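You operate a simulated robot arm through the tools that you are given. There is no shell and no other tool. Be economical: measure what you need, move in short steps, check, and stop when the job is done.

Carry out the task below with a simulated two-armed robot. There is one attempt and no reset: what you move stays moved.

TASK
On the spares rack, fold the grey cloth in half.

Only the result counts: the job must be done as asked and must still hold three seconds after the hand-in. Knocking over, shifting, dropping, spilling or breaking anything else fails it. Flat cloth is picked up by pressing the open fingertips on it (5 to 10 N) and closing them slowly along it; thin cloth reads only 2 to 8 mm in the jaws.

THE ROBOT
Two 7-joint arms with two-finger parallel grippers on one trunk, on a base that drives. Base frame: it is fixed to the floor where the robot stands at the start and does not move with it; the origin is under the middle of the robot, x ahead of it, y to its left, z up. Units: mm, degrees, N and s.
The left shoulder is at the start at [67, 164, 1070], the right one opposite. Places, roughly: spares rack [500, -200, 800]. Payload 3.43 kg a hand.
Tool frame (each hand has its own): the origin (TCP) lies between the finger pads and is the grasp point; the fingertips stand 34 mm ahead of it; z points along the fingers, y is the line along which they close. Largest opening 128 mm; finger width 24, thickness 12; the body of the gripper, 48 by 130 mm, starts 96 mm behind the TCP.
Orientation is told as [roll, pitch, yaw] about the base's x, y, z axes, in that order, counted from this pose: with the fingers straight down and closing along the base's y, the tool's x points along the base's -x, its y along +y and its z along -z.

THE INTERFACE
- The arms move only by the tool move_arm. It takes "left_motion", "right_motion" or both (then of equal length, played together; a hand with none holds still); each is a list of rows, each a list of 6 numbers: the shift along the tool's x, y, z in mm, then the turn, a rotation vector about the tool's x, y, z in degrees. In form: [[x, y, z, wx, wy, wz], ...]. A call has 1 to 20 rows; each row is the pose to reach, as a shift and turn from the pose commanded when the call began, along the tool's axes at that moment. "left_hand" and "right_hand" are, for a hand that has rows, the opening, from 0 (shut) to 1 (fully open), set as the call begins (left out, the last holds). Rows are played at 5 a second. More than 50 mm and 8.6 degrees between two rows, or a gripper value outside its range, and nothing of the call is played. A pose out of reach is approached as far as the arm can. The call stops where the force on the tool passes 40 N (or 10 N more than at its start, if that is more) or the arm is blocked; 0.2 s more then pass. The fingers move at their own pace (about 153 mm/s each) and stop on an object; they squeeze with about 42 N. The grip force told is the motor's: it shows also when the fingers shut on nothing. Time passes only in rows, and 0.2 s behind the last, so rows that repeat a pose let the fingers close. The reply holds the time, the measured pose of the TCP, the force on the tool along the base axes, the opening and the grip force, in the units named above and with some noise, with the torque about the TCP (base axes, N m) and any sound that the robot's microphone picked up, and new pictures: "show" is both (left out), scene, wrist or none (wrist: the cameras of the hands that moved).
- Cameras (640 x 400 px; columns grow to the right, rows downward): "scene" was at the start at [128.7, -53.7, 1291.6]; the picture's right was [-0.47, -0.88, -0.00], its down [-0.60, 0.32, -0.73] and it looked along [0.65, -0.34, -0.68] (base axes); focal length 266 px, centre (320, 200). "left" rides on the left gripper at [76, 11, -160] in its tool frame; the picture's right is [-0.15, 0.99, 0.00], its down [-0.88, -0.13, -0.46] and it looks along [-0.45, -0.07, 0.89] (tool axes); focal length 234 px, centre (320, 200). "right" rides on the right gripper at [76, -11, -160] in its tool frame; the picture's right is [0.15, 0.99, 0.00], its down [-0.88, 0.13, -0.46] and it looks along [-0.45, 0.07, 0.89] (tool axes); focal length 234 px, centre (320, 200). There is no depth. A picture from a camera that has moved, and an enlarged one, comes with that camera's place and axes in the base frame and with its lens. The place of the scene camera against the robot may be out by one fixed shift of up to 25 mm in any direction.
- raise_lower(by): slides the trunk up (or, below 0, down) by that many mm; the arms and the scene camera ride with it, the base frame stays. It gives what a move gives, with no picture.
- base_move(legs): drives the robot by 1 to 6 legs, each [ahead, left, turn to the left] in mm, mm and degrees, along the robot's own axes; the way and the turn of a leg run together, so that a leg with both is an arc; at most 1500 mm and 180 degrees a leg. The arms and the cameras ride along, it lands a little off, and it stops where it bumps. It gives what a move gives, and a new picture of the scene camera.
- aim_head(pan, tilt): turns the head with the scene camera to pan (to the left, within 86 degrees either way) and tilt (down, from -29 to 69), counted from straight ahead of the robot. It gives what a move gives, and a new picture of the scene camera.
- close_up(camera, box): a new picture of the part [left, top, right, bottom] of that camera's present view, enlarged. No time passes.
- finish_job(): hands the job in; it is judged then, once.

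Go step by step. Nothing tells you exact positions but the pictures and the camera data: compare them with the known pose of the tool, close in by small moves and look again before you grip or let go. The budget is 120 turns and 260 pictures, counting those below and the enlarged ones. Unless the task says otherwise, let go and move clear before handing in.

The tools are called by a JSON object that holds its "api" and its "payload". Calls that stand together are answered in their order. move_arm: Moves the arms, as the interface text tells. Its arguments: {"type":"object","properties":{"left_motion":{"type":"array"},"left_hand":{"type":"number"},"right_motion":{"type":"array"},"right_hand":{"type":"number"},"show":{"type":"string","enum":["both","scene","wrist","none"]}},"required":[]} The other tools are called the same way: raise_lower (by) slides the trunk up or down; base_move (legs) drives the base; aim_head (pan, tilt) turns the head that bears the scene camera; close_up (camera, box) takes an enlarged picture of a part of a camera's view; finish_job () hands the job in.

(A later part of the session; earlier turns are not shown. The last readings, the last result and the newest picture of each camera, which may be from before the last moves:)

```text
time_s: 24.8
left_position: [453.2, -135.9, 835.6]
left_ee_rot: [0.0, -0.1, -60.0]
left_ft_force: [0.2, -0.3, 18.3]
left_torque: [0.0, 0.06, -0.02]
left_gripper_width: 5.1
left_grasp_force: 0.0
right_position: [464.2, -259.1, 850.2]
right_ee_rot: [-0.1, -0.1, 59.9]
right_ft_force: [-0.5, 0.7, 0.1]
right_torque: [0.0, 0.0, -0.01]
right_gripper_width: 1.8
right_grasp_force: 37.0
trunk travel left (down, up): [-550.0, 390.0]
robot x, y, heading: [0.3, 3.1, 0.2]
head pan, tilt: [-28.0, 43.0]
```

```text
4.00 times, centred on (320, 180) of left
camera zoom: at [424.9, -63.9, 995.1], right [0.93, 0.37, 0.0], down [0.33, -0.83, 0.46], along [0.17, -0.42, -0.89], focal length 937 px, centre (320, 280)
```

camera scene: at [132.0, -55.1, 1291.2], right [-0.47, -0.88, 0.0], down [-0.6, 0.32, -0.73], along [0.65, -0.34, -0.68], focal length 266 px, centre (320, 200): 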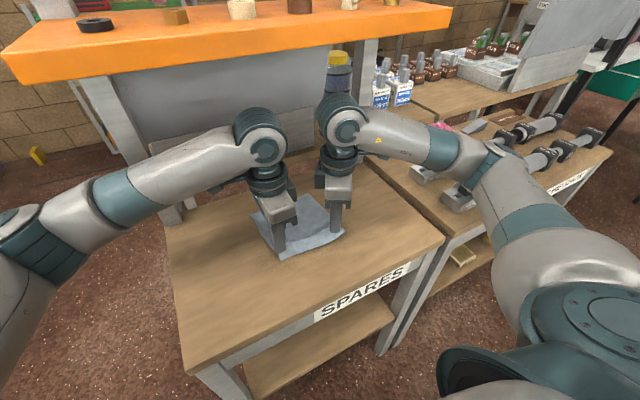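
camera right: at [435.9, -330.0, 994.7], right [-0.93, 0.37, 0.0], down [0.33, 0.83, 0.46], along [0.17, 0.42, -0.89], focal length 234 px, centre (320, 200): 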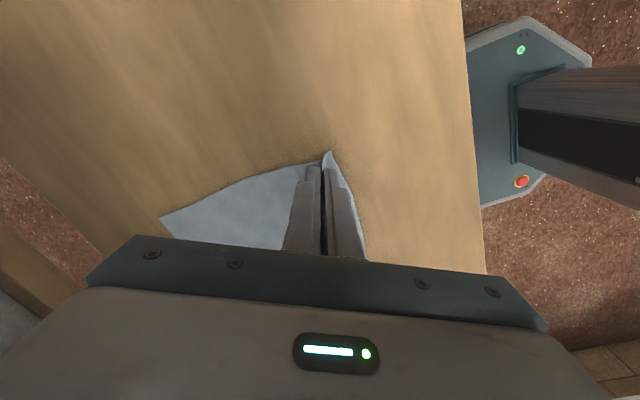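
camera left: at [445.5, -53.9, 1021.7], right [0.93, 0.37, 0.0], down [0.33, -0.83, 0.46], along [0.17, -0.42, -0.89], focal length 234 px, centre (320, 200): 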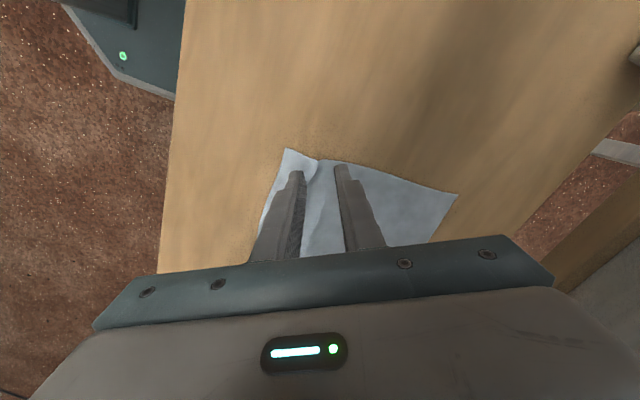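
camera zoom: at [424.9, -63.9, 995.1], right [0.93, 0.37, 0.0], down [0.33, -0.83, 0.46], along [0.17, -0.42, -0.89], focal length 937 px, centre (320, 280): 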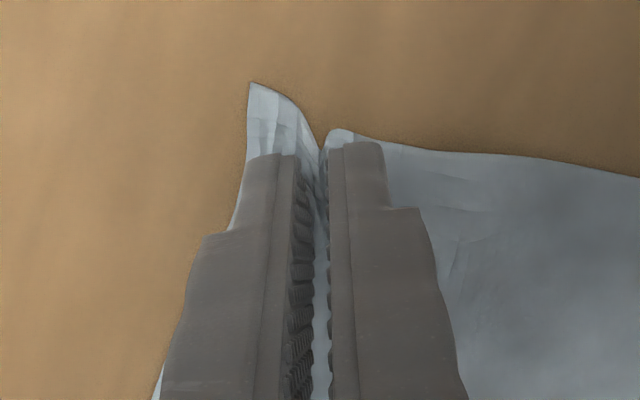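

A diagonal ridge is gathered near the corner. I'll shut the left and lift both a little to check.

{"api": "move_arm", "payload": {"left_motion": [[0, 0, -0.3, 0, 0, 0], [0, 0, -0.3, 0, 0, 0], [0, 0, -0.3, 0, 0, 0]], "left_hand": 0.0, "show": "none"}}

{"api": "move_arm", "payload": {"left_motion": [[0, 0, -5, 0, 0, 0], [0, 0, -15, 0, 0, 0], [0, 0, -30, 0, 0, 0], [0, 0, -45, 0, 0, 0], [0, 0, -45, 0, 0, 0]], "right_motion": [[0, 0, 0, 0, 0, 0], [0, 0, 0, 0, 0, 0], [0, 0, -15, 0, 0, 0], [0, 0, -30, 0, 0, 0], [0, 0, -30, 0, 0, 0]], "show": "both"}}

{"api": "close_up", "payload": {"camera": "scene", "box": [220, 160, 380, 260]}}

```text
time_s: 25.6
left_position: [452.8, -137.6, 833.7]
left_ee_rot: [0.0, 0.0, -60.0]
left_ft_force: [-1.3, -0.9, 16.8]
left_torque: [0.02, 0.08, 0.0]
left_gripper_width: 0.0
left_grasp_force: 32.5
right_position: [463.4, -259.9, 849.8]
right_ee_rot: [-0.1, 0.1, 60.0]
right_ft_force: [0.8, 0.7, -0.3]
right_torque: [-0.01, 0.0, -0.02]
right_gripper_width: 1.5
right_grasp_force: 36.9
trunk travel left (down, up): [-550.0, 390.0]
robot x, y, heading: [1.3, 0.3, -0.3]
head pan, tilt: [-28.0, 43.0]
```

```text
time_s: 26.8
left_position: [453.8, -136.8, 878.9]
left_ee_rot: [0.0, 0.0, -60.0]
left_ft_force: [0.5, 0.8, 0.1]
left_torque: [0.01, -0.01, -0.01]
left_gripper_width: 0.0
left_grasp_force: 32.9
right_position: [465.3, -259.7, 879.6]
right_ee_rot: [-0.1, 0.1, 60.0]
right_ft_force: [0.9, -0.4, 0.6]
right_torque: [0.0, -0.02, 0.0]
right_gripper_width: 1.8
right_grasp_force: 36.7
trunk travel left (down, up): [-550.0, 390.0]
robot x, y, heading: [-1.1, -2.6, 0.0]
head pan, tilt: [-28.0, 43.0]
camera scene: at [132.3, -55.3, 1291.1], right [-0.47, -0.88, 0.0], down [-0.6, 0.32, -0.73], along [0.65, -0.34, -0.68], focal length 266 px, centre (320, 200)
camera right: at [437.5, -330.8, 1038.9], right [-0.93, 0.37, 0.0], down [0.33, 0.83, 0.46], along [0.17, 0.42, -0.89], focal length 234 px, centre (320, 200)
camera left: at [426.3, -64.5, 1039.6], right [0.93, 0.37, 0.0], down [0.33, -0.83, 0.46], along [0.17, -0.42, -0.89], focal length 234 px, centre (320, 200)
```

scene: 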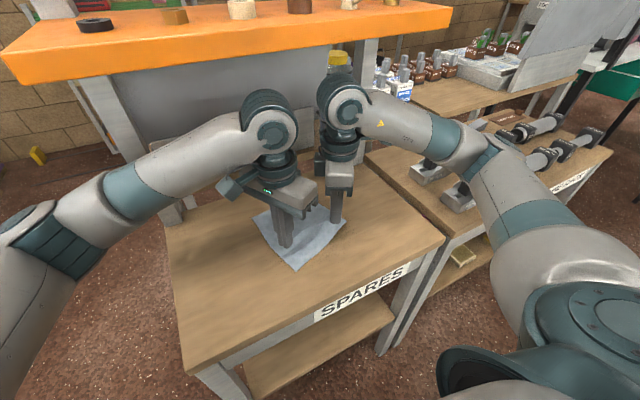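
right: 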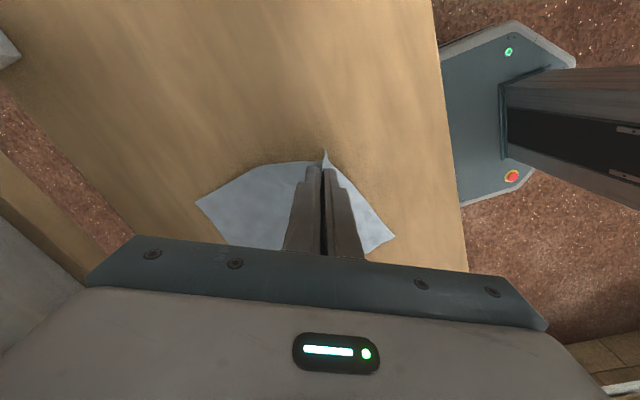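
left: 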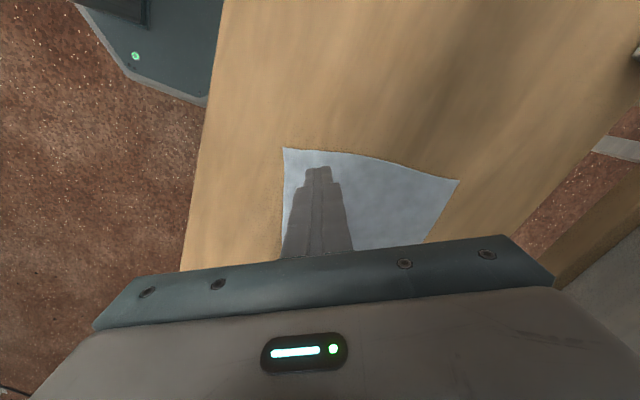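

```text
4.00 times, centred on (300, 210) of scene
camera zoom: at [132.3, -55.3, 1291.1], right [-0.47, -0.88, 0.0], down [-0.6, 0.32, -0.73], along [0.65, -0.34, -0.68], focal length 1064 px, centre (400, 160)
```

zoom: 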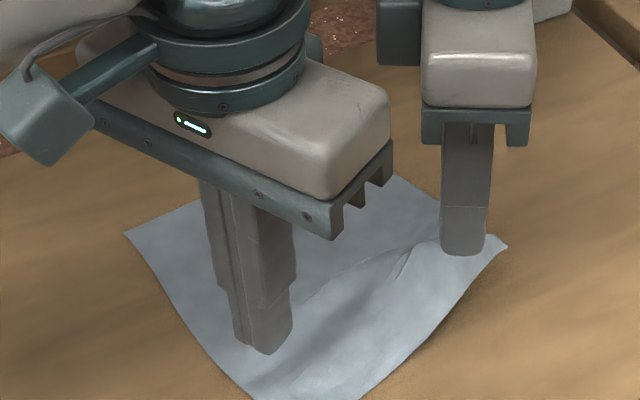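

The left slipped again: the second grip worked with both pads fully on cloth, a 25 mm gap and more pressure. I'll lower the right again, reopen the left and set it deeper into the corner.

{"api": "move_arm", "payload": {"right_motion": [[0, 0, 10, 0, 0, 0], [0, 0, 20, 0, 0, 0], [0, 0, 30, 0, 0, 0], [0, 0, 36, 0, 0, 0], [0, 0, 36, 0, 0, 0]], "left_motion": [[0, 0, 0, 0, 0, 0], [0, 0, 10, 0, 0, 0], [0, 0, 20, 0, 0, 0], [0, 0, 20, 0, 0, 0], [0, 0, 20, 0, 0, 0]], "left_hand": 0.2, "show": "none"}}

{"api": "close_up", "payload": {"camera": "left", "box": [160, 100, 480, 300]}}

```text
time_s: 28.0
left_position: [454.6, -135.9, 860.2]
left_ee_rot: [0.0, 0.0, -60.0]
left_ft_force: [0.2, -1.0, -0.9]
left_torque: [0.02, 0.0, 0.0]
left_gripper_width: 25.7
left_grasp_force: 0.0
right_position: [464.5, -260.7, 842.2]
right_ee_rot: [0.1, 0.1, 60.0]
right_ft_force: [-0.6, -0.6, -1.2]
right_torque: [0.01, 0.0, -0.04]
right_gripper_width: 1.6
right_grasp_force: 37.1
trunk travel left (down, up): [-550.0, 390.0]
robot x, y, heading: [-0.4, 1.9, 0.4]
head pan, tilt: [-28.0, 43.0]
```

```text
2.00 times, centred on (320, 200) of left
camera zoom: at [425.9, -64.0, 1019.3], right [0.93, 0.37, 0.0], down [0.33, -0.83, 0.46], along [0.17, -0.42, -0.89], focal length 468 px, centre (320, 200)
```

zoom: 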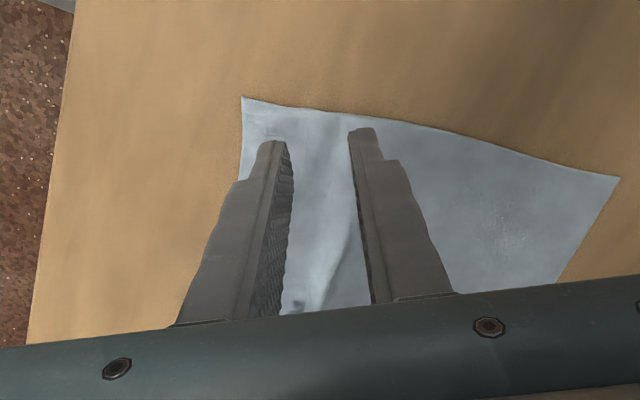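

The left corner now sits at about (413,-130). I'll centre the left pinch at about (442,-143), with both pads fully on cloth, and press to about 12 N.

{"api": "move_arm", "payload": {"left_motion": [[0, -7, 0, 0, 0, 0], [0, -14, 0, 0, 0, 0], [0, -14, 12, 0, 0, 0], [0, -14, 20, 0, 0, 0], [0, -14, 24, 0, 0, 0], [0, -14, 25, 0, 0, 0], [0, -14, 25, 0, 0, 0]], "show": "none"}}

{"api": "close_up", "payload": {"camera": "left", "box": [240, 130, 400, 230]}}

```text
time_s: 29.6
left_position: [440.9, -143.8, 835.9]
left_ee_rot: [0.1, -0.1, -60.0]
left_ft_force: [0.5, -0.6, 8.9]
left_torque: [-0.04, 0.01, 0.01]
left_gripper_width: 25.7
left_grasp_force: 0.1
right_position: [464.3, -259.9, 843.4]
right_ee_rot: [0.1, 0.1, 60.0]
right_ft_force: [0.0, 0.3, -0.1]
right_torque: [0.0, -0.04, -0.02]
right_gripper_width: 1.7
right_grasp_force: 36.3
trunk travel left (down, up): [-550.0, 390.0]
robot x, y, heading: [1.4, 0.9, -0.0]
head pan, tilt: [-28.0, 43.0]
```

```text
4.00 times, centred on (320, 180) of left
camera zoom: at [413.1, -70.7, 995.2], right [0.93, 0.37, 0.0], down [0.33, -0.83, 0.46], along [0.17, -0.42, -0.89], focal length 937 px, centre (320, 280)
```

zoom: 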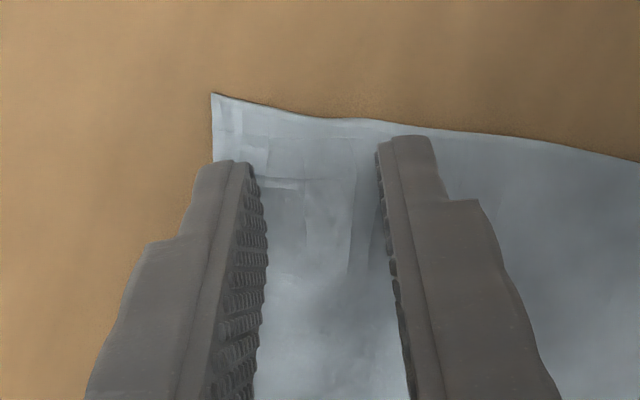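

I'll nudge 3 mm further in, press a little more and close in steps.

{"api": "move_arm", "payload": {"left_motion": [[0, 0, -4, 0, 0, 0], [0, 3, -4, 0, 0, 0], [0, 3, 0, 0, 0, 0], [0, 3, 0.5, 0, 0, 0], [0, 3, 0.5, 0, 0, 0]], "show": "none"}}

{"api": "move_arm", "payload": {"left_motion": [[0, 0, 0, 0, 0, 0], [0, 0, 0, 0, 0, 0]], "left_hand": 0.16, "show": "none"}}

{"api": "move_arm", "payload": {"left_motion": [[0, 0, 0, 0, 0, 0], [0, 0, 0, 0, 0, 0]], "left_hand": 0.12, "show": "none"}}

{"api": "move_arm", "payload": {"left_motion": [[0, 0, 0, 0, 0, 0], [0, 0, 0, 0, 0, 0]], "left_hand": 0.08, "show": "none"}}

{"api": "close_up", "payload": {"camera": "left", "box": [240, 130, 400, 230]}}

```text
time_s: 30.8
left_position: [444.8, -141.5, 835.2]
left_ee_rot: [0.1, -0.2, -60.0]
left_ft_force: [0.7, 0.8, 15.8]
left_torque: [0.03, 0.04, -0.07]
left_gripper_width: 25.5
left_grasp_force: 0.1
right_position: [464.9, -260.8, 844.6]
right_ee_rot: [-0.1, 0.0, 59.9]
right_ft_force: [-0.9, -0.9, 0.1]
right_torque: [0.0, 0.01, 0.04]
right_gripper_width: 1.9
right_grasp_force: 36.8
trunk travel left (down, up): [-550.0, 390.0]
robot x, y, heading: [-0.2, -1.2, 0.0]
head pan, tilt: [-28.0, 43.0]
```

```text
time_s: 31.4
left_position: [444.4, -142.3, 835.8]
left_ee_rot: [0.1, -0.1, -60.0]
left_ft_force: [2.0, -1.1, 19.6]
left_torque: [-0.02, 0.06, 0.01]
left_gripper_width: 17.9
left_grasp_force: 0.0
right_position: [464.4, -259.4, 844.2]
right_ee_rot: [-0.1, -0.1, 59.9]
right_ft_force: [0.8, -0.3, -1.0]
right_torque: [0.01, -0.03, -0.02]
right_gripper_width: 1.7
right_grasp_force: 36.6
trunk travel left (down, up): [-550.0, 390.0]
robot x, y, heading: [1.1, -1.7, 0.1]
head pan, tilt: [-28.0, 43.0]
```

```text
time_s: 32.0
left_position: [444.1, -142.2, 835.0]
left_ee_rot: [0.1, -0.1, -60.0]
left_ft_force: [2.0, -0.9, 23.6]
left_torque: [0.0, 0.09, 0.0]
left_gripper_width: 12.1
left_grasp_force: 0.0
right_position: [463.9, -260.2, 844.6]
right_ee_rot: [0.0, -0.1, 60.0]
right_ft_force: [0.5, 0.4, -0.6]
right_torque: [0.02, 0.0, 0.0]
right_gripper_width: 1.7
right_grasp_force: 36.5
trunk travel left (down, up): [-550.0, 390.0]
robot x, y, heading: [-4.2, -2.0, -0.4]
head pan, tilt: [-28.0, 43.0]
```

```text
time_s: 32.6
left_position: [443.0, -141.5, 836.3]
left_ee_rot: [0.1, -0.1, -60.1]
left_ft_force: [1.0, -1.2, 26.2]
left_torque: [0.03, 0.07, -0.02]
left_gripper_width: 6.6
left_grasp_force: 0.0
right_position: [463.2, -259.7, 844.6]
right_ee_rot: [-0.2, -0.1, 60.0]
right_ft_force: [0.7, -0.4, -0.7]
right_torque: [0.01, -0.01, -0.02]
right_gripper_width: 1.9
right_grasp_force: 36.9
trunk travel left (down, up): [-550.0, 390.0]
robot x, y, heading: [-2.6, -0.4, 0.1]
head pan, tilt: [-28.0, 43.0]
```

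```text
4.00 times, centred on (320, 180) of left
camera zoom: at [415.1, -69.2, 995.0], right [0.93, 0.37, 0.0], down [0.33, -0.83, 0.46], along [0.17, -0.42, -0.89], focal length 937 px, centre (320, 280)
```

zoom: 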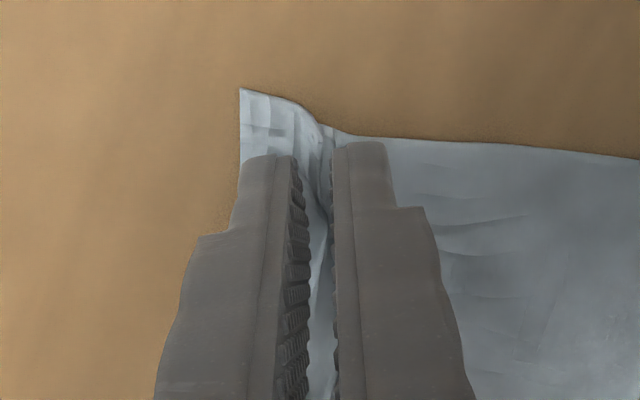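

{"api": "move_arm", "payload": {"left_motion": [[0, 0, -0.5, 0, 0, 0], [0, 0, -0.5, 0, 0, 0]], "left_hand": 0.05, "show": "none"}}

{"api": "move_arm", "payload": {"left_motion": [[0, 0, 0, 0, 0, 0], [0, 0, 0, 0, 0, 0], [0, 0, 0, 0, 0, 0]], "left_hand": 0.0, "show": "none"}}

{"api": "close_up", "payload": {"camera": "left", "box": [240, 130, 400, 230]}}

```text
time_s: 33.2
left_position: [443.3, -141.7, 834.9]
left_ee_rot: [0.0, 0.0, -60.1]
left_ft_force: [-0.2, -0.6, 20.0]
left_torque: [-0.02, 0.06, -0.02]
left_gripper_width: 6.6
left_grasp_force: 0.3
right_position: [463.4, -260.1, 844.1]
right_ee_rot: [0.0, -0.1, 60.0]
right_ft_force: [0.2, 0.2, -0.5]
right_torque: [-0.03, -0.01, -0.01]
right_gripper_width: 2.1
right_grasp_force: 36.8
trunk travel left (down, up): [-550.0, 390.0]
robot x, y, heading: [-2.0, 1.9, 0.1]
head pan, tilt: [-28.0, 43.0]
```

```text
time_s: 34.0
left_position: [443.8, -141.6, 835.0]
left_ee_rot: [0.0, 0.1, -60.1]
left_ft_force: [-2.7, -1.2, 15.3]
left_torque: [0.03, 0.11, -0.01]
left_gripper_width: 1.7
left_grasp_force: 36.5
right_position: [465.6, -259.5, 844.6]
right_ee_rot: [-0.1, 0.0, 60.1]
right_ft_force: [0.0, 0.2, 0.6]
right_torque: [0.01, -0.01, 0.0]
right_gripper_width: 1.9
right_grasp_force: 36.7
trunk travel left (down, up): [-550.0, 390.0]
robot x, y, heading: [0.4, -0.5, -0.2]
head pan, tilt: [-28.0, 43.0]
```

```text
4.00 times, centred on (320, 180) of left
camera zoom: at [415.2, -69.3, 995.2], right [0.93, 0.37, 0.0], down [0.33, -0.83, 0.46], along [0.17, -0.42, -0.89], focal length 937 px, centre (320, 280)
```

zoom: 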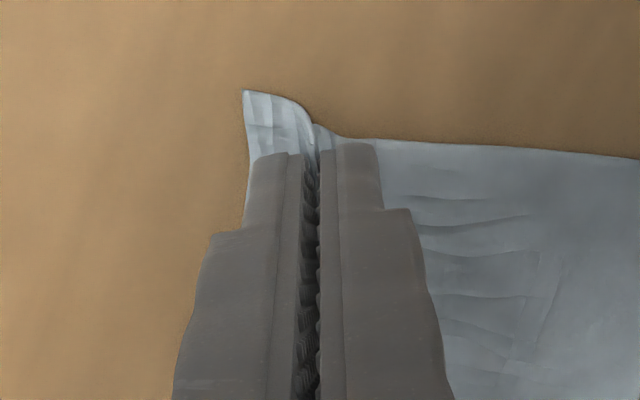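

The left now has the cloth (1.7 mm). I'll lift both hands gently with a slight forward arc and look at the far corners again.

{"api": "move_arm", "payload": {"left_motion": [[0, 0, -10, 0, 0, 0], [-1, 2, -18, 0, 0, 0], [-3, 5, -28, 0, 0, 0], [-5, 9, -38, 0, 0, 0], [-7.5, 13, -45, 0, 0, 0], [-7.5, 13, -45, 0, 0, 0]], "right_motion": [[0, 0, -1, 0, 0, 0], [-1, -2, -10, 0, 0, 0], [-3, -5, -20, 0, 0, 0], [-5, -9, -28, 0, 0, 0], [-7.5, -13, -36, 0, 0, 0], [-7.5, -13, -36, 0, 0, 0]], "show": "wrist"}}

{"api": "close_up", "payload": {"camera": "scene", "box": [220, 160, 380, 260]}}

```text
time_s: 35.4
left_position: [459.7, -142.4, 878.8]
left_ee_rot: [0.0, 0.0, -60.1]
left_ft_force: [-0.1, 0.0, -0.1]
left_torque: [-0.01, 0.04, 0.04]
left_gripper_width: 1.7
left_grasp_force: 36.4
right_position: [479.6, -259.5, 878.7]
right_ee_rot: [0.0, 0.0, 60.0]
right_ft_force: [-0.4, -0.5, -0.5]
right_torque: [0.02, -0.01, 0.04]
right_gripper_width: 2.1
right_grasp_force: 36.8
trunk travel left (down, up): [-550.0, 390.0]
robot x, y, heading: [-0.9, 2.3, -0.1]
head pan, tilt: [-28.0, 43.0]
camera right: at [452.2, -330.6, 1038.7], right [-0.93, 0.37, 0.0], down [0.33, 0.83, 0.46], along [0.17, 0.42, -0.89], focal length 234 px, centre (320, 200)
camera left: at [431.7, -69.5, 1039.4], right [0.93, 0.37, 0.0], down [0.33, -0.83, 0.46], along [0.17, -0.42, -0.89], focal length 234 px, centre (320, 200)
```

right: 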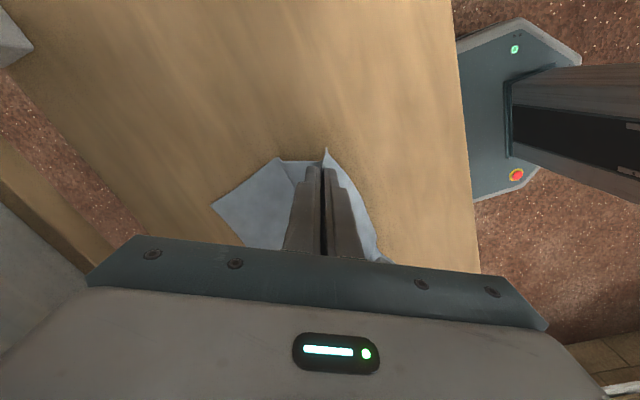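
left: 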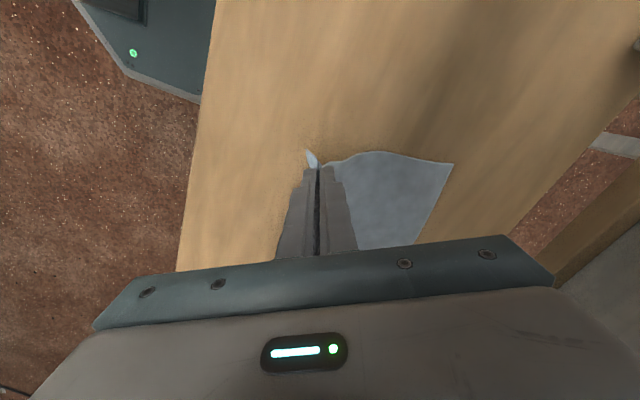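

```text
4.00 times, centred on (300, 210) of scene
camera zoom: at [131.9, -55.3, 1291.2], right [-0.47, -0.88, 0.0], down [-0.6, 0.32, -0.73], along [0.65, -0.34, -0.68], focal length 1064 px, centre (400, 160)
```

zoom: 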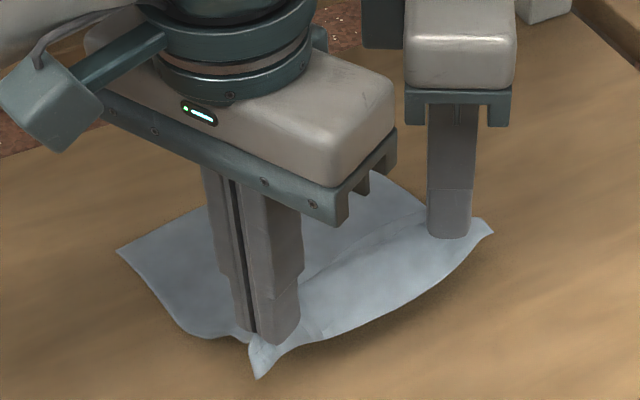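

Both corners are up. The far corners are now at FL≈(592,-89) and FR≈(617,-260), so I'll swing the held edge over in an arc to hover just short of them.

{"api": "move_arm", "payload": {"left_motion": [[-3.2, 11.4, -9, 0, 0, 0], [-6.5, 22.8, -15, 0, 0, 0], [-9.7, 34.2, -19, 0, 0, 0], [-13, 45.6, -20, 0, 0, 0], [-16.2, 57, -19, 0, 0, 0], [-19.4, 68.5, -15, 0, 0, 0], [-22.7, 79.9, -9, 0, 0, 0], [-25.9, 91.3, 0, 0, 0, 0], [-29.2, 102.7, 12, 0, 0, 0], [-32.4, 114.1, 22, 0, 0, 0], [-32.4, 114.1, 22, 0, 0, 0]], "right_motion": [[-7.5, -9.5, -9, 0, 0, 0], [-14.9, -19.1, -15, 0, 0, 0], [-22.4, -28.6, -19, 0, 0, 0], [-29.9, -38.2, -20, 0, 0, 0], [-37.4, -47.7, -19, 0, 0, 0], [-44.8, -57.2, -15, 0, 0, 0], [-52.3, -66.8, -9, 0, 0, 0], [-59.8, -76.3, 0, 0, 0, 0], [-67.2, -85.9, 12, 0, 0, 0], [-74.7, -95.4, 22, 0, 0, 0], [-74.7, -95.4, 22, 0, 0, 0]]}}

{"api": "close_up", "payload": {"camera": "scene", "box": [220, 140, 380, 240]}}

```text
time_s: 37.8
left_position: [573.9, -111.0, 857.3]
left_ee_rot: [0.0, 0.0, -59.9]
left_ft_force: [0.1, -0.2, -0.1]
left_torque: [0.02, -0.03, 0.0]
left_gripper_width: 1.8
left_grasp_force: 36.9
right_position: [550.6, -224.7, 861.1]
right_ee_rot: [0.0, 0.1, 60.1]
right_ft_force: [-0.5, 0.7, 0.2]
right_torque: [0.0, 0.03, 0.02]
right_gripper_width: 2.0
right_grasp_force: 36.7
right hand out of reach, approached as far as the arm can: row 5, 6, 7, 8, 9, 10, 11
trunk travel left (down, up): [-550.0, 390.0]
robot x, y, heading: [-0.2, -3.5, 0.0]
head pan, tilt: [-28.0, 43.0]
camera scene: at [132.0, -55.2, 1291.2], right [-0.47, -0.88, 0.0], down [-0.6, 0.32, -0.73], along [0.65, -0.34, -0.68], focal length 266 px, centre (320, 200)
camera right: at [522.3, -295.6, 1020.3], right [-0.93, 0.37, 0.0], down [0.33, 0.83, 0.46], along [0.17, 0.42, -0.89], focal length 234 px, centre (320, 200)
camera left: at [546.6, -39.7, 1017.6], right [0.93, 0.37, 0.0], down [0.33, -0.83, 0.46], along [0.17, -0.42, -0.89], focal length 234 px, centre (320, 200)
```

scene: 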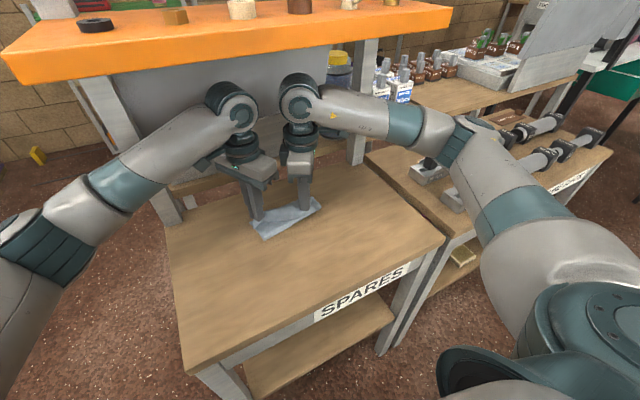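
right: 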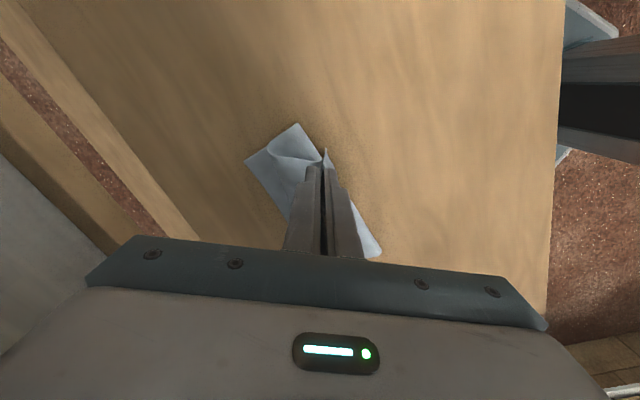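
left: 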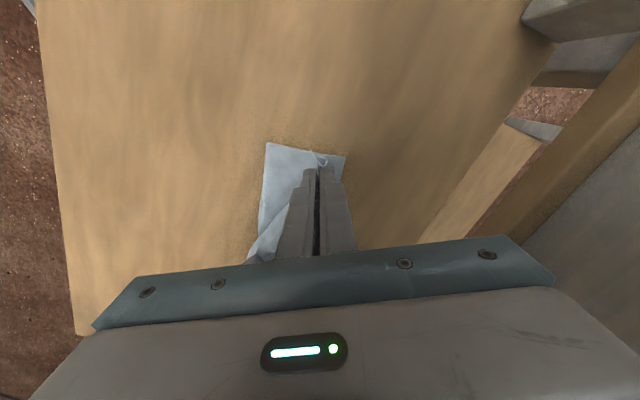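

```text
4.00 times, centred on (300, 190) of scene
camera zoom: at [132.0, -55.2, 1291.2], right [-0.47, -0.88, 0.0], down [-0.6, 0.32, -0.73], along [0.65, -0.34, -0.68], focal length 1064 px, centre (400, 240)
```

zoom: 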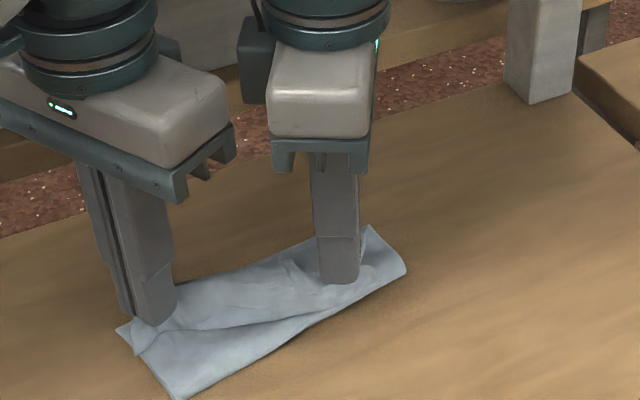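

Left is over its target with the far edge undisturbed. The right stopped short at a wrist limit, so I'll turn it to about yaw 35 while moving to (600,-243), and lower the left to hold its corner.

{"api": "move_arm", "payload": {"right_motion": [[0, 0, -4, 0, 0, 6.5], [0, 0, -8, 0, 0, 13], [-2, -11, -8, 0, 0, 19], [-4, -22, -8, 0, 0, 25], [-6, -33, -8, 0, 0, 25], [-8, -43, -5, 0, 0, 25], [-9.4, -52.3, 0, 0, 0, 25], [-9.4, -52.3, 0, 0, 0, 25]], "left_motion": [[0, 0, 2, 0, 0, 0], [0, 0, 4, 0, 0, 0], [0, 0, 6, 0, 0, 0], [0, 0, 8, 0, 0, 0], [0, 0, 10, 0, 0, 0], [0, 0, 12, 0, 0, 0], [0, 0, 14, 0, 0, 0], [0, 0, 15, 0, 0, 0]]}}

{"api": "close_up", "payload": {"camera": "scene", "box": [220, 140, 380, 240]}}

```text
time_s: 39.6
left_position: [573.8, -114.4, 843.4]
left_ee_rot: [0.1, -0.2, -60.0]
left_ft_force: [6.4, -22.4, 3.6]
left_torque: [-0.8, -0.29, -0.01]
left_gripper_width: 1.9
left_grasp_force: 36.2
right_position: [600.2, -241.4, 860.5]
right_ee_rot: [0.1, 0.0, 35.2]
right_ft_force: [-6.3, 22.6, -2.9]
right_torque: [0.76, 0.25, 0.34]
right_gripper_width: 1.9
right_grasp_force: 36.7
trunk travel left (down, up): [-550.0, 390.0]
robot x, y, heading: [-1.6, 1.4, -0.0]
head pan, tilt: [-28.0, 43.0]
camera scene: at [131.9, -55.1, 1291.2], right [-0.47, -0.88, 0.0], down [-0.6, 0.32, -0.73], along [0.65, -0.34, -0.68], focal length 266 px, centre (320, 200)
camera right: at [545.5, -295.0, 1020.0], right [-0.69, 0.72, 0.0], down [0.65, 0.61, 0.46], along [0.33, 0.32, -0.89], focal length 234 px, centre (320, 200)
camera left: at [545.9, -41.4, 1003.0], right [0.93, 0.37, 0.0], down [0.33, -0.83, 0.46], along [0.17, -0.43, -0.89], focal length 234 px, centre (320, 200)
```

scene: 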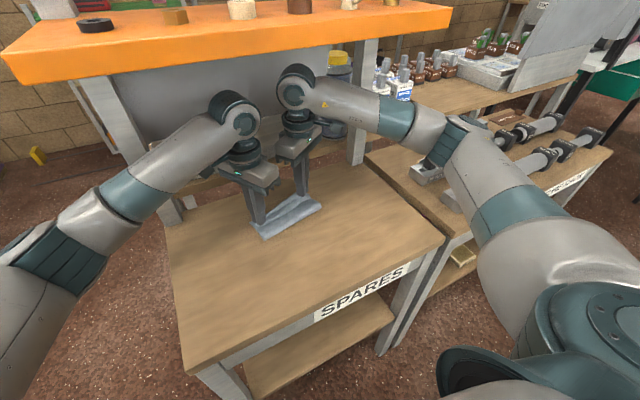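
right: 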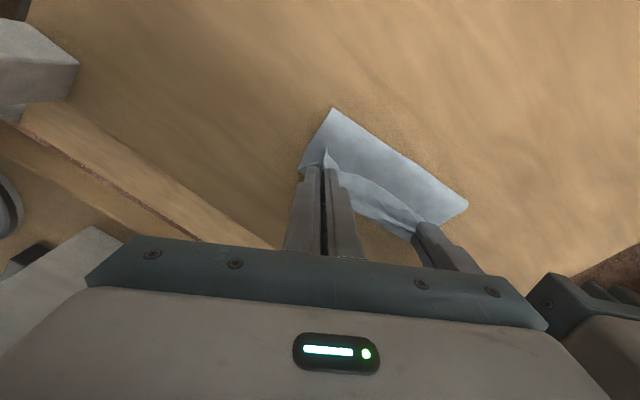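
left: 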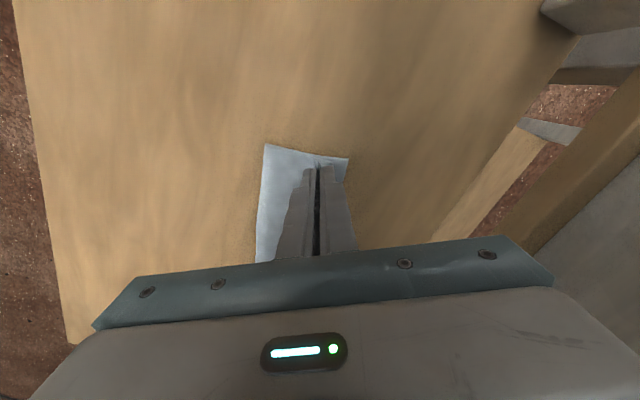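

```text
4.00 times, centred on (300, 190) of scene
camera zoom: at [131.9, -55.1, 1291.2], right [-0.47, -0.88, 0.0], down [-0.6, 0.32, -0.73], along [0.65, -0.34, -0.68], focal length 1064 px, centre (400, 240)
```

zoom: 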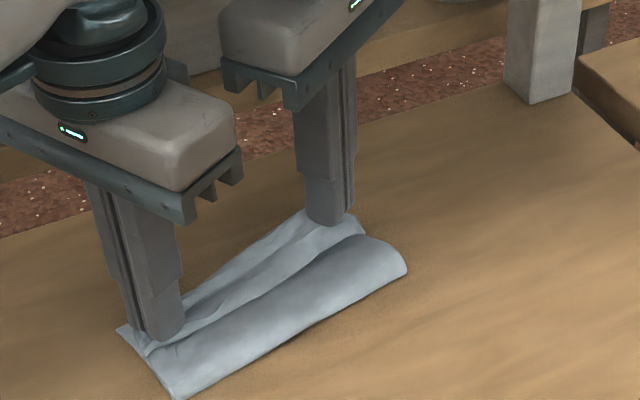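

The fold is almost in place, but the cloth is taut between the hands (22 N). I'll bring the right 7 mm inward and lower both onto the lower layer.

{"api": "move_arm", "payload": {"right_motion": [[-2, 2.5, 0, 0, 0, 0], [-4, 5.7, 2, 0, 0, 0], [-4, 5.7, 8, 0, 0, 0], [-4, 5.7, 14, 0, 0, 0], [-4, 5.7, 19, 0, 0, 0], [-4, 5.7, 19, 0, 0, 0]], "left_motion": [[0, 0, 0, 0, 0, 0], [0, 0, 0, 0, 0, 0], [0, 0, 1, 0, 0, 0], [0, 0, 2, 0, 0, 0], [0, 0, 3, 0, 0, 0], [0, 0, 3, 0, 0, 0]], "show": "wrist"}}

{"api": "close_up", "payload": {"camera": "scene", "box": [220, 140, 380, 240]}}

```text
time_s: 41.0
left_position: [572.8, -112.0, 840.1]
left_ee_rot: [0.0, 0.0, -60.0]
left_ft_force: [3.3, -10.4, 0.9]
left_torque: [-0.3, -0.12, -0.01]
left_gripper_width: 2.0
left_grasp_force: 37.1
right_position: [600.9, -237.5, 842.5]
right_ee_rot: [-0.1, 0.0, 35.0]
right_ft_force: [-3.4, 10.5, -0.1]
right_torque: [0.4, 0.15, 0.2]
right_gripper_width: 1.9
right_grasp_force: 36.3
trunk travel left (down, up): [-550.0, 390.0]
robot x, y, heading: [1.4, -0.4, 0.2]
head pan, tilt: [-28.0, 43.0]
camera right: at [545.6, -289.3, 1001.2], right [-0.69, 0.73, 0.0], down [0.65, 0.61, 0.46], along [0.33, 0.31, -0.89], focal length 234 px, centre (320, 200)
camera left: at [546.2, -40.5, 999.2], right [0.93, 0.37, 0.0], down [0.33, -0.83, 0.46], along [0.17, -0.42, -0.89], focal length 234 px, centre (320, 200)
```

right: 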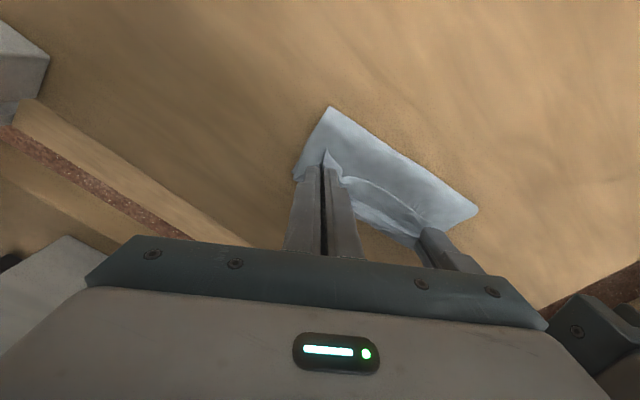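
left: 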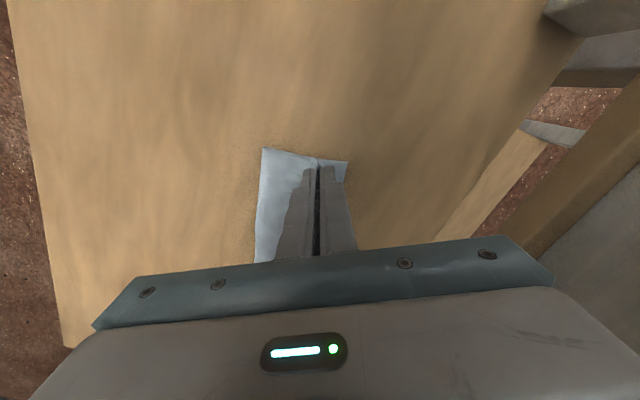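

```text
4.00 times, centred on (300, 190) of scene
camera zoom: at [132.0, -55.1, 1291.2], right [-0.47, -0.88, 0.0], down [-0.6, 0.32, -0.73], along [0.65, -0.34, -0.68], focal length 1064 px, centre (400, 240)
```

zoom: 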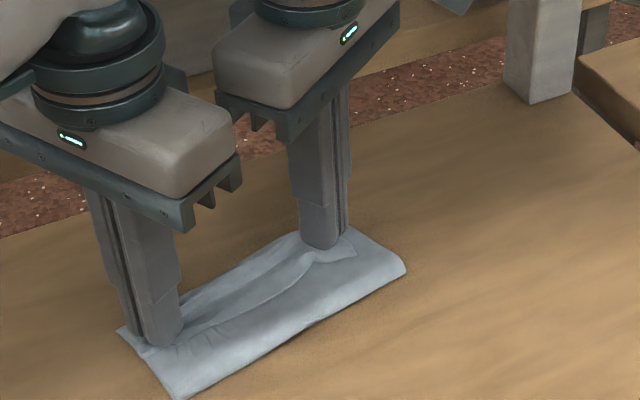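

The fold looks neat and the remaining tension is 10 N. I'll slacken it by 4 mm, lower to light contact and release with a small opening.

{"api": "move_arm", "payload": {"right_motion": [[-2, 3, 2, 0, 0, 0], [-2, 3, 4, 0, 0, 0], [-2, 3, 6, 0, 0, 0], [-2, 3, 6, 0, 0, 0]], "left_motion": [[0, 0, 1, 0, 0, 0], [0, 0, 2, 0, 0, 0], [0, 0, 3, 0, 0, 0], [0, 0, 3, 0, 0, 0]], "show": "none"}}

{"api": "move_arm", "payload": {"right_motion": [[0, 0, 0, 0, 0, 0], [0, 0, 0, 0, 0, 0], [0, 0, 0, 0, 0, 0]], "left_motion": [[0, 0, 0, 0, 0, 0], [0, 0, 0, 0, 0, 0], [0, 0, 0, 0, 0, 0]], "right_hand": 0.1, "left_hand": 0.1, "show": "wrist"}}

{"api": "close_up", "payload": {"camera": "scene", "box": [220, 140, 380, 240]}}

```text
time_s: 42.0
left_position: [574.4, -112.5, 837.6]
left_ee_rot: [0.1, -0.1, -59.9]
left_ft_force: [3.0, -5.7, 6.3]
left_torque: [-0.11, -0.1, 0.0]
left_gripper_width: 1.8
left_grasp_force: 36.4
right_position: [600.5, -234.4, 838.1]
right_ee_rot: [-0.1, -0.1, 35.0]
right_ft_force: [-0.7, 4.9, 5.3]
right_torque: [0.23, 0.02, 0.09]
right_gripper_width: 2.0
right_grasp_force: 36.6
trunk travel left (down, up): [-550.0, 390.0]
robot x, y, heading: [1.9, -0.2, 0.1]
head pan, tilt: [-28.0, 43.0]
```

```text
time_s: 42.8
left_position: [573.2, -112.5, 837.5]
left_ee_rot: [0.1, -0.1, -60.0]
left_ft_force: [2.3, 2.8, 9.1]
left_torque: [0.11, 0.03, -0.03]
left_gripper_width: 11.1
left_grasp_force: 0.0
right_position: [601.6, -233.2, 837.4]
right_ee_rot: [-0.1, 0.0, 34.9]
right_ft_force: [-0.9, 1.0, 7.1]
right_torque: [-0.04, -0.02, 0.01]
right_gripper_width: 11.8
right_grasp_force: 0.0
trunk travel left (down, up): [-550.0, 390.0]
robot x, y, heading: [1.6, -0.1, 0.1]
head pan, tilt: [-28.0, 43.0]
camera right: at [544.7, -285.6, 996.2], right [-0.69, 0.73, 0.0], down [0.65, 0.61, 0.46], along [0.33, 0.31, -0.89], focal length 234 px, centre (320, 200)
camera left: at [545.5, -40.0, 997.3], right [0.93, 0.37, 0.0], down [0.33, -0.83, 0.46], along [0.17, -0.42, -0.89], focal length 234 px, centre (320, 200)
```

right: 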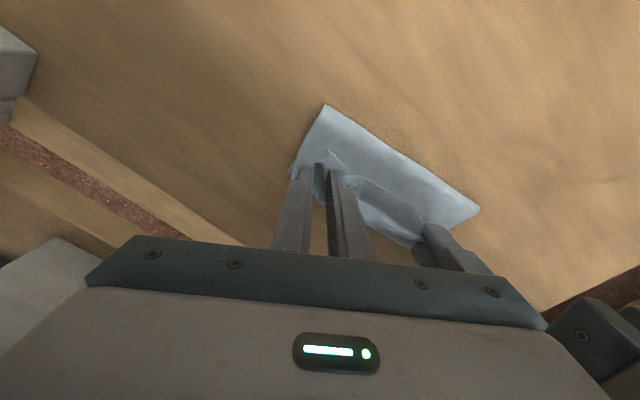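
left: 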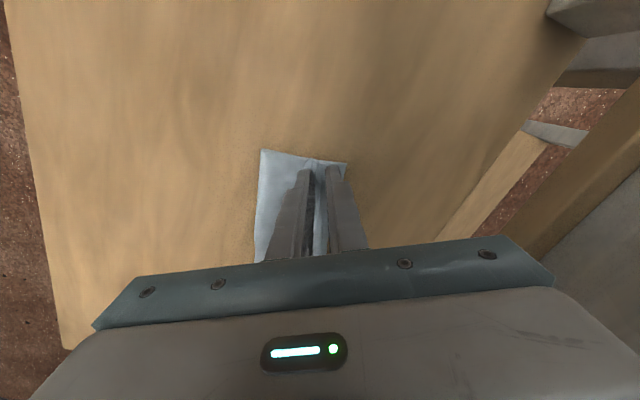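

```text
4.00 times, centred on (300, 190) of scene
camera zoom: at [130.8, -54.5, 1291.4], right [-0.47, -0.88, 0.0], down [-0.6, 0.32, -0.73], along [0.65, -0.34, -0.68], focal length 1064 px, centre (400, 240)
```

zoom: 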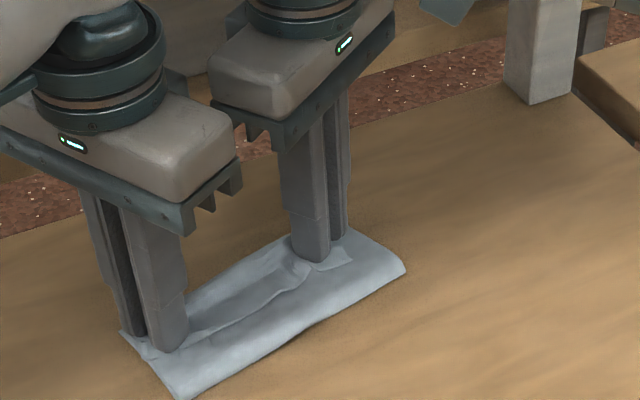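

Both are released. I'll open slightly more, rise straight up and inspect.

{"api": "move_arm", "payload": {"right_motion": [[0, 0, -3, 0, 0, 0], [0, 0, -10, 0, 0, 0], [0, 0, -25, 0, 0, 0], [0, 0, -50, 0, 0, 0], [0, 0, -90, 0, 0, 0], [0, 0, -120, 0, 0, 0], [0, 0, -120, 0, 0, 0]], "left_motion": [[0, 0, -3, 0, 0, 0], [0, 0, -10, 0, 0, 0], [0, 0, -25, 0, 0, 0], [0, 0, -50, 0, 0, 0], [0, 0, -90, 0, 0, 0], [0, 0, -120, 0, 0, 0], [0, 0, -120, 0, 0, 0]], "right_hand": 0.13, "left_hand": 0.13, "show": "wrist"}}

{"api": "close_up", "payload": {"camera": "scene", "box": [220, 160, 380, 260]}}

{"api": "close_up", "payload": {"camera": "left", "box": [220, 110, 420, 235]}}

{"api": "close_up", "payload": {"camera": "right", "box": [240, 110, 440, 235]}}

```text
time_s: 44.6
left_position: [566.3, -110.6, 916.0]
left_ee_rot: [-1.8, 3.3, -60.0]
left_ft_force: [0.2, -0.5, 0.0]
left_torque: [0.0, 0.01, -0.01]
left_gripper_width: 16.7
left_grasp_force: 0.1
right_position: [588.6, -238.1, 916.8]
right_ee_rot: [1.2, 4.3, 35.4]
right_ft_force: [0.0, 0.2, -0.1]
right_torque: [0.0, 0.01, -0.02]
right_gripper_width: 16.8
right_grasp_force: 0.1
trunk travel left (down, up): [-550.0, 390.0]
robot x, y, heading: [0.4, -1.3, -0.0]
head pan, tilt: [-28.0, 43.0]
stopped in row 7 (left hand): the arm was blocked; the commanded pose is now the measured one
camera right: at [545.3, -286.0, 1080.2], right [-0.69, 0.72, 0.03], down [0.67, 0.63, 0.39], along [0.26, 0.29, -0.92], focal length 234 px, centre (320, 200)
camera left: at [547.9, -42.4, 1079.3], right [0.93, 0.37, -0.04], down [0.35, -0.84, 0.41], along [0.12, -0.39, -0.91], focal length 234 px, centre (320, 200)
```

right: 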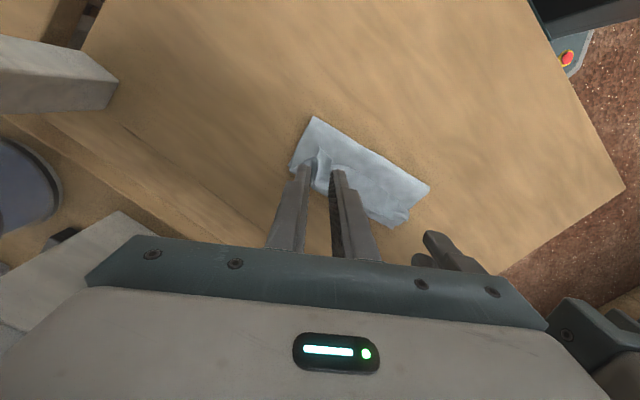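
left: 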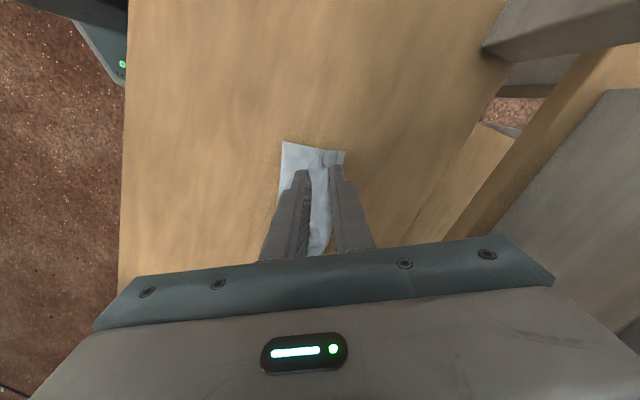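

```text
4.00 times, centred on (300, 210) of scene
camera zoom: at [133.2, -56.6, 1291.1], right [-0.47, -0.88, 0.0], down [-0.6, 0.32, -0.73], along [0.64, -0.34, -0.69], focal length 1064 px, centre (400, 160)
```

zoom: 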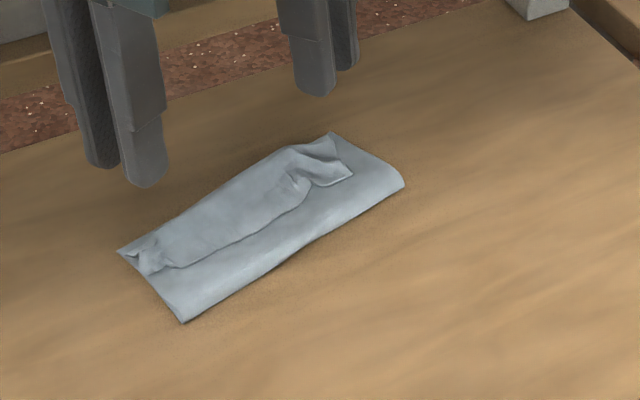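

```text
3.20 times, centred on (320, 172) of left
camera zoom: at [547.9, -42.4, 1079.3], right [0.93, 0.37, -0.04], down [0.35, -0.84, 0.41], along [0.12, -0.39, -0.91], focal length 749 px, centre (320, 288)
```

zoom: 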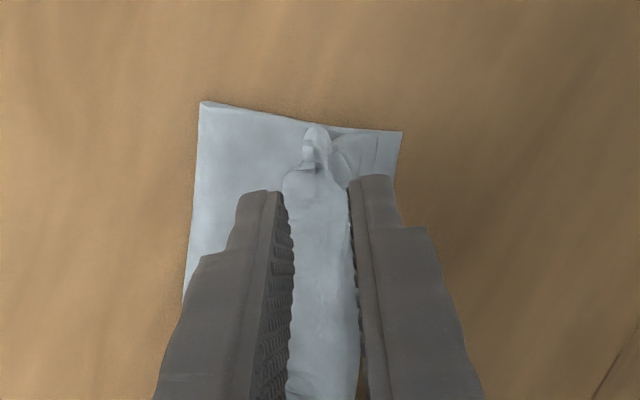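

```text
3.20 times, centred on (340, 172) of right
camera zoom: at [545.3, -286.0, 1080.2], right [-0.69, 0.72, 0.03], down [0.67, 0.63, 0.39], along [0.26, 0.29, -0.92], focal length 749 px, centre (256, 288)
```

zoom: 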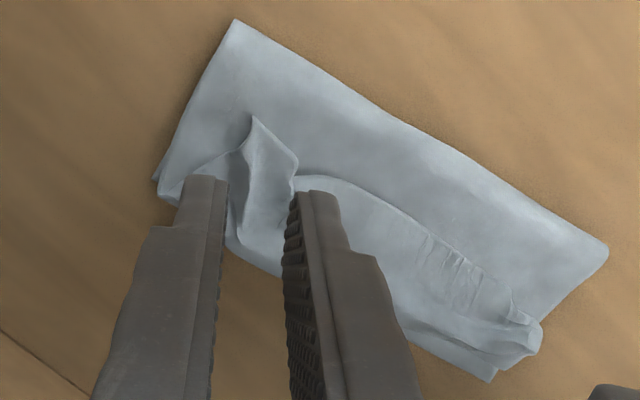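

The cloth is folded, but a strip along its near edge has folded back on top, and both hands brushed something ahead while rising. I'll draw both back toward the robot and check the surroundings.

{"api": "move_arm", "payload": {"right_motion": [[16, 11, 0, 0, 0, 0], [33, 23, 0, 0, 0, 0], [49, 34, 0, 0, 0, 0], [65, 46, 0, 0, 0, 0], [82, 57, 0, 0, 0, 0], [98, 80, 0, 0, 0, 0]], "left_motion": [[10, -17, 0, 0, 0, 0], [20, -35, 0, 0, 0, 0], [30, -52, 0, 0, 0, 0], [40, -69, 0, 0, 0, 0], [55, -80, 0, 0, 0, 0], [70, -92, 0, 0, 0, 0]]}}

{"api": "close_up", "payload": {"camera": "scene", "box": [230, 160, 350, 235]}}

```text
time_s: 46.2
left_position: [458.5, -97.4, 919.4]
left_ee_rot: [-2.0, 3.6, -60.3]
left_ft_force: [0.5, 0.0, -0.1]
left_torque: [0.01, 0.04, 0.0]
left_gripper_width: 16.9
left_grasp_force: 0.0
right_position: [469.2, -233.9, 917.1]
right_ee_rot: [2.0, 5.5, 34.9]
right_ft_force: [0.2, 0.1, -0.1]
right_torque: [0.01, -0.03, -0.01]
right_gripper_width: 16.4
right_grasp_force: 0.0
trunk travel left (down, up): [-550.0, 390.0]
robot x, y, heading: [-3.3, -1.2, -0.2]
head pan, tilt: [-28.0, 43.0]
stopped in row 6 (right hand): the arm was blocked; the commanded pose is now the measured one
camera scene: at [142.9, -60.1, 1289.7], right [-0.47, -0.88, 0.0], down [-0.61, 0.33, -0.72], along [0.64, -0.34, -0.69], focal length 266 px, centre (320, 200)
camera right: at [429.1, -280.9, 1081.7], right [-0.68, 0.73, 0.05], down [0.69, 0.62, 0.37], along [0.24, 0.29, -0.93], focal length 234 px, centre (320, 200)
camera left: at [440.9, -31.4, 1083.7], right [0.93, 0.37, -0.04], down [0.35, -0.84, 0.4], along [0.11, -0.39, -0.91], focal length 234 px, centre (320, 200)
```

scene: 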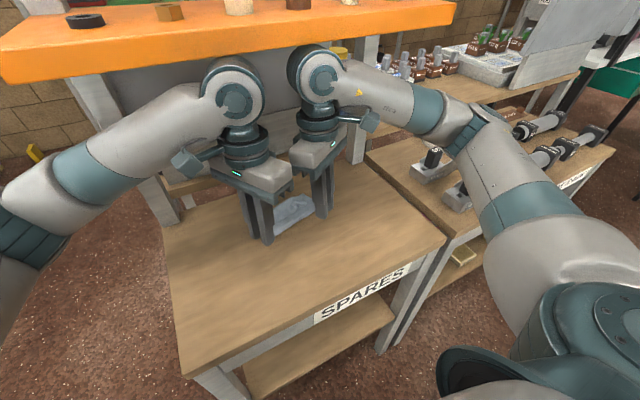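
right: 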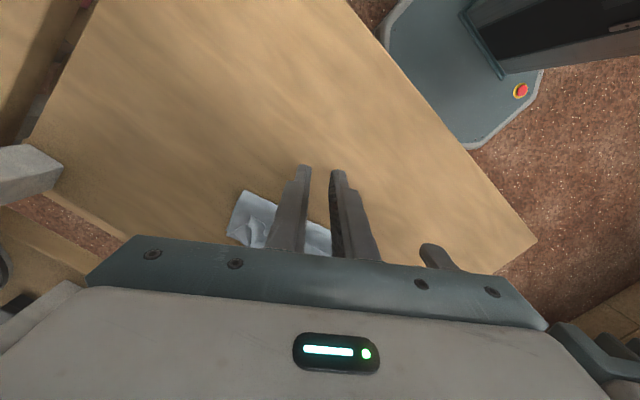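
left: 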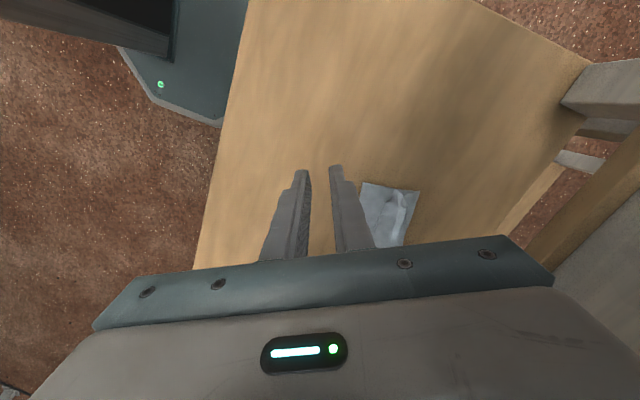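

```text
5.33 times, centred on (290, 198) of scene
camera zoom: at [142.9, -60.1, 1289.7], right [-0.47, -0.88, 0.0], down [-0.61, 0.33, -0.72], along [0.64, -0.34, -0.69], focal length 1418 px, centre (480, 213)
```

zoom: 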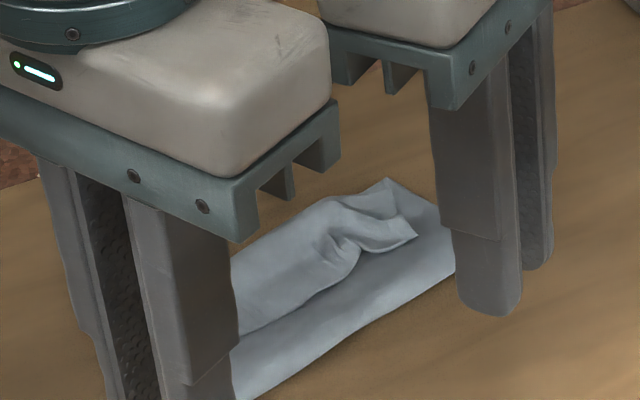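

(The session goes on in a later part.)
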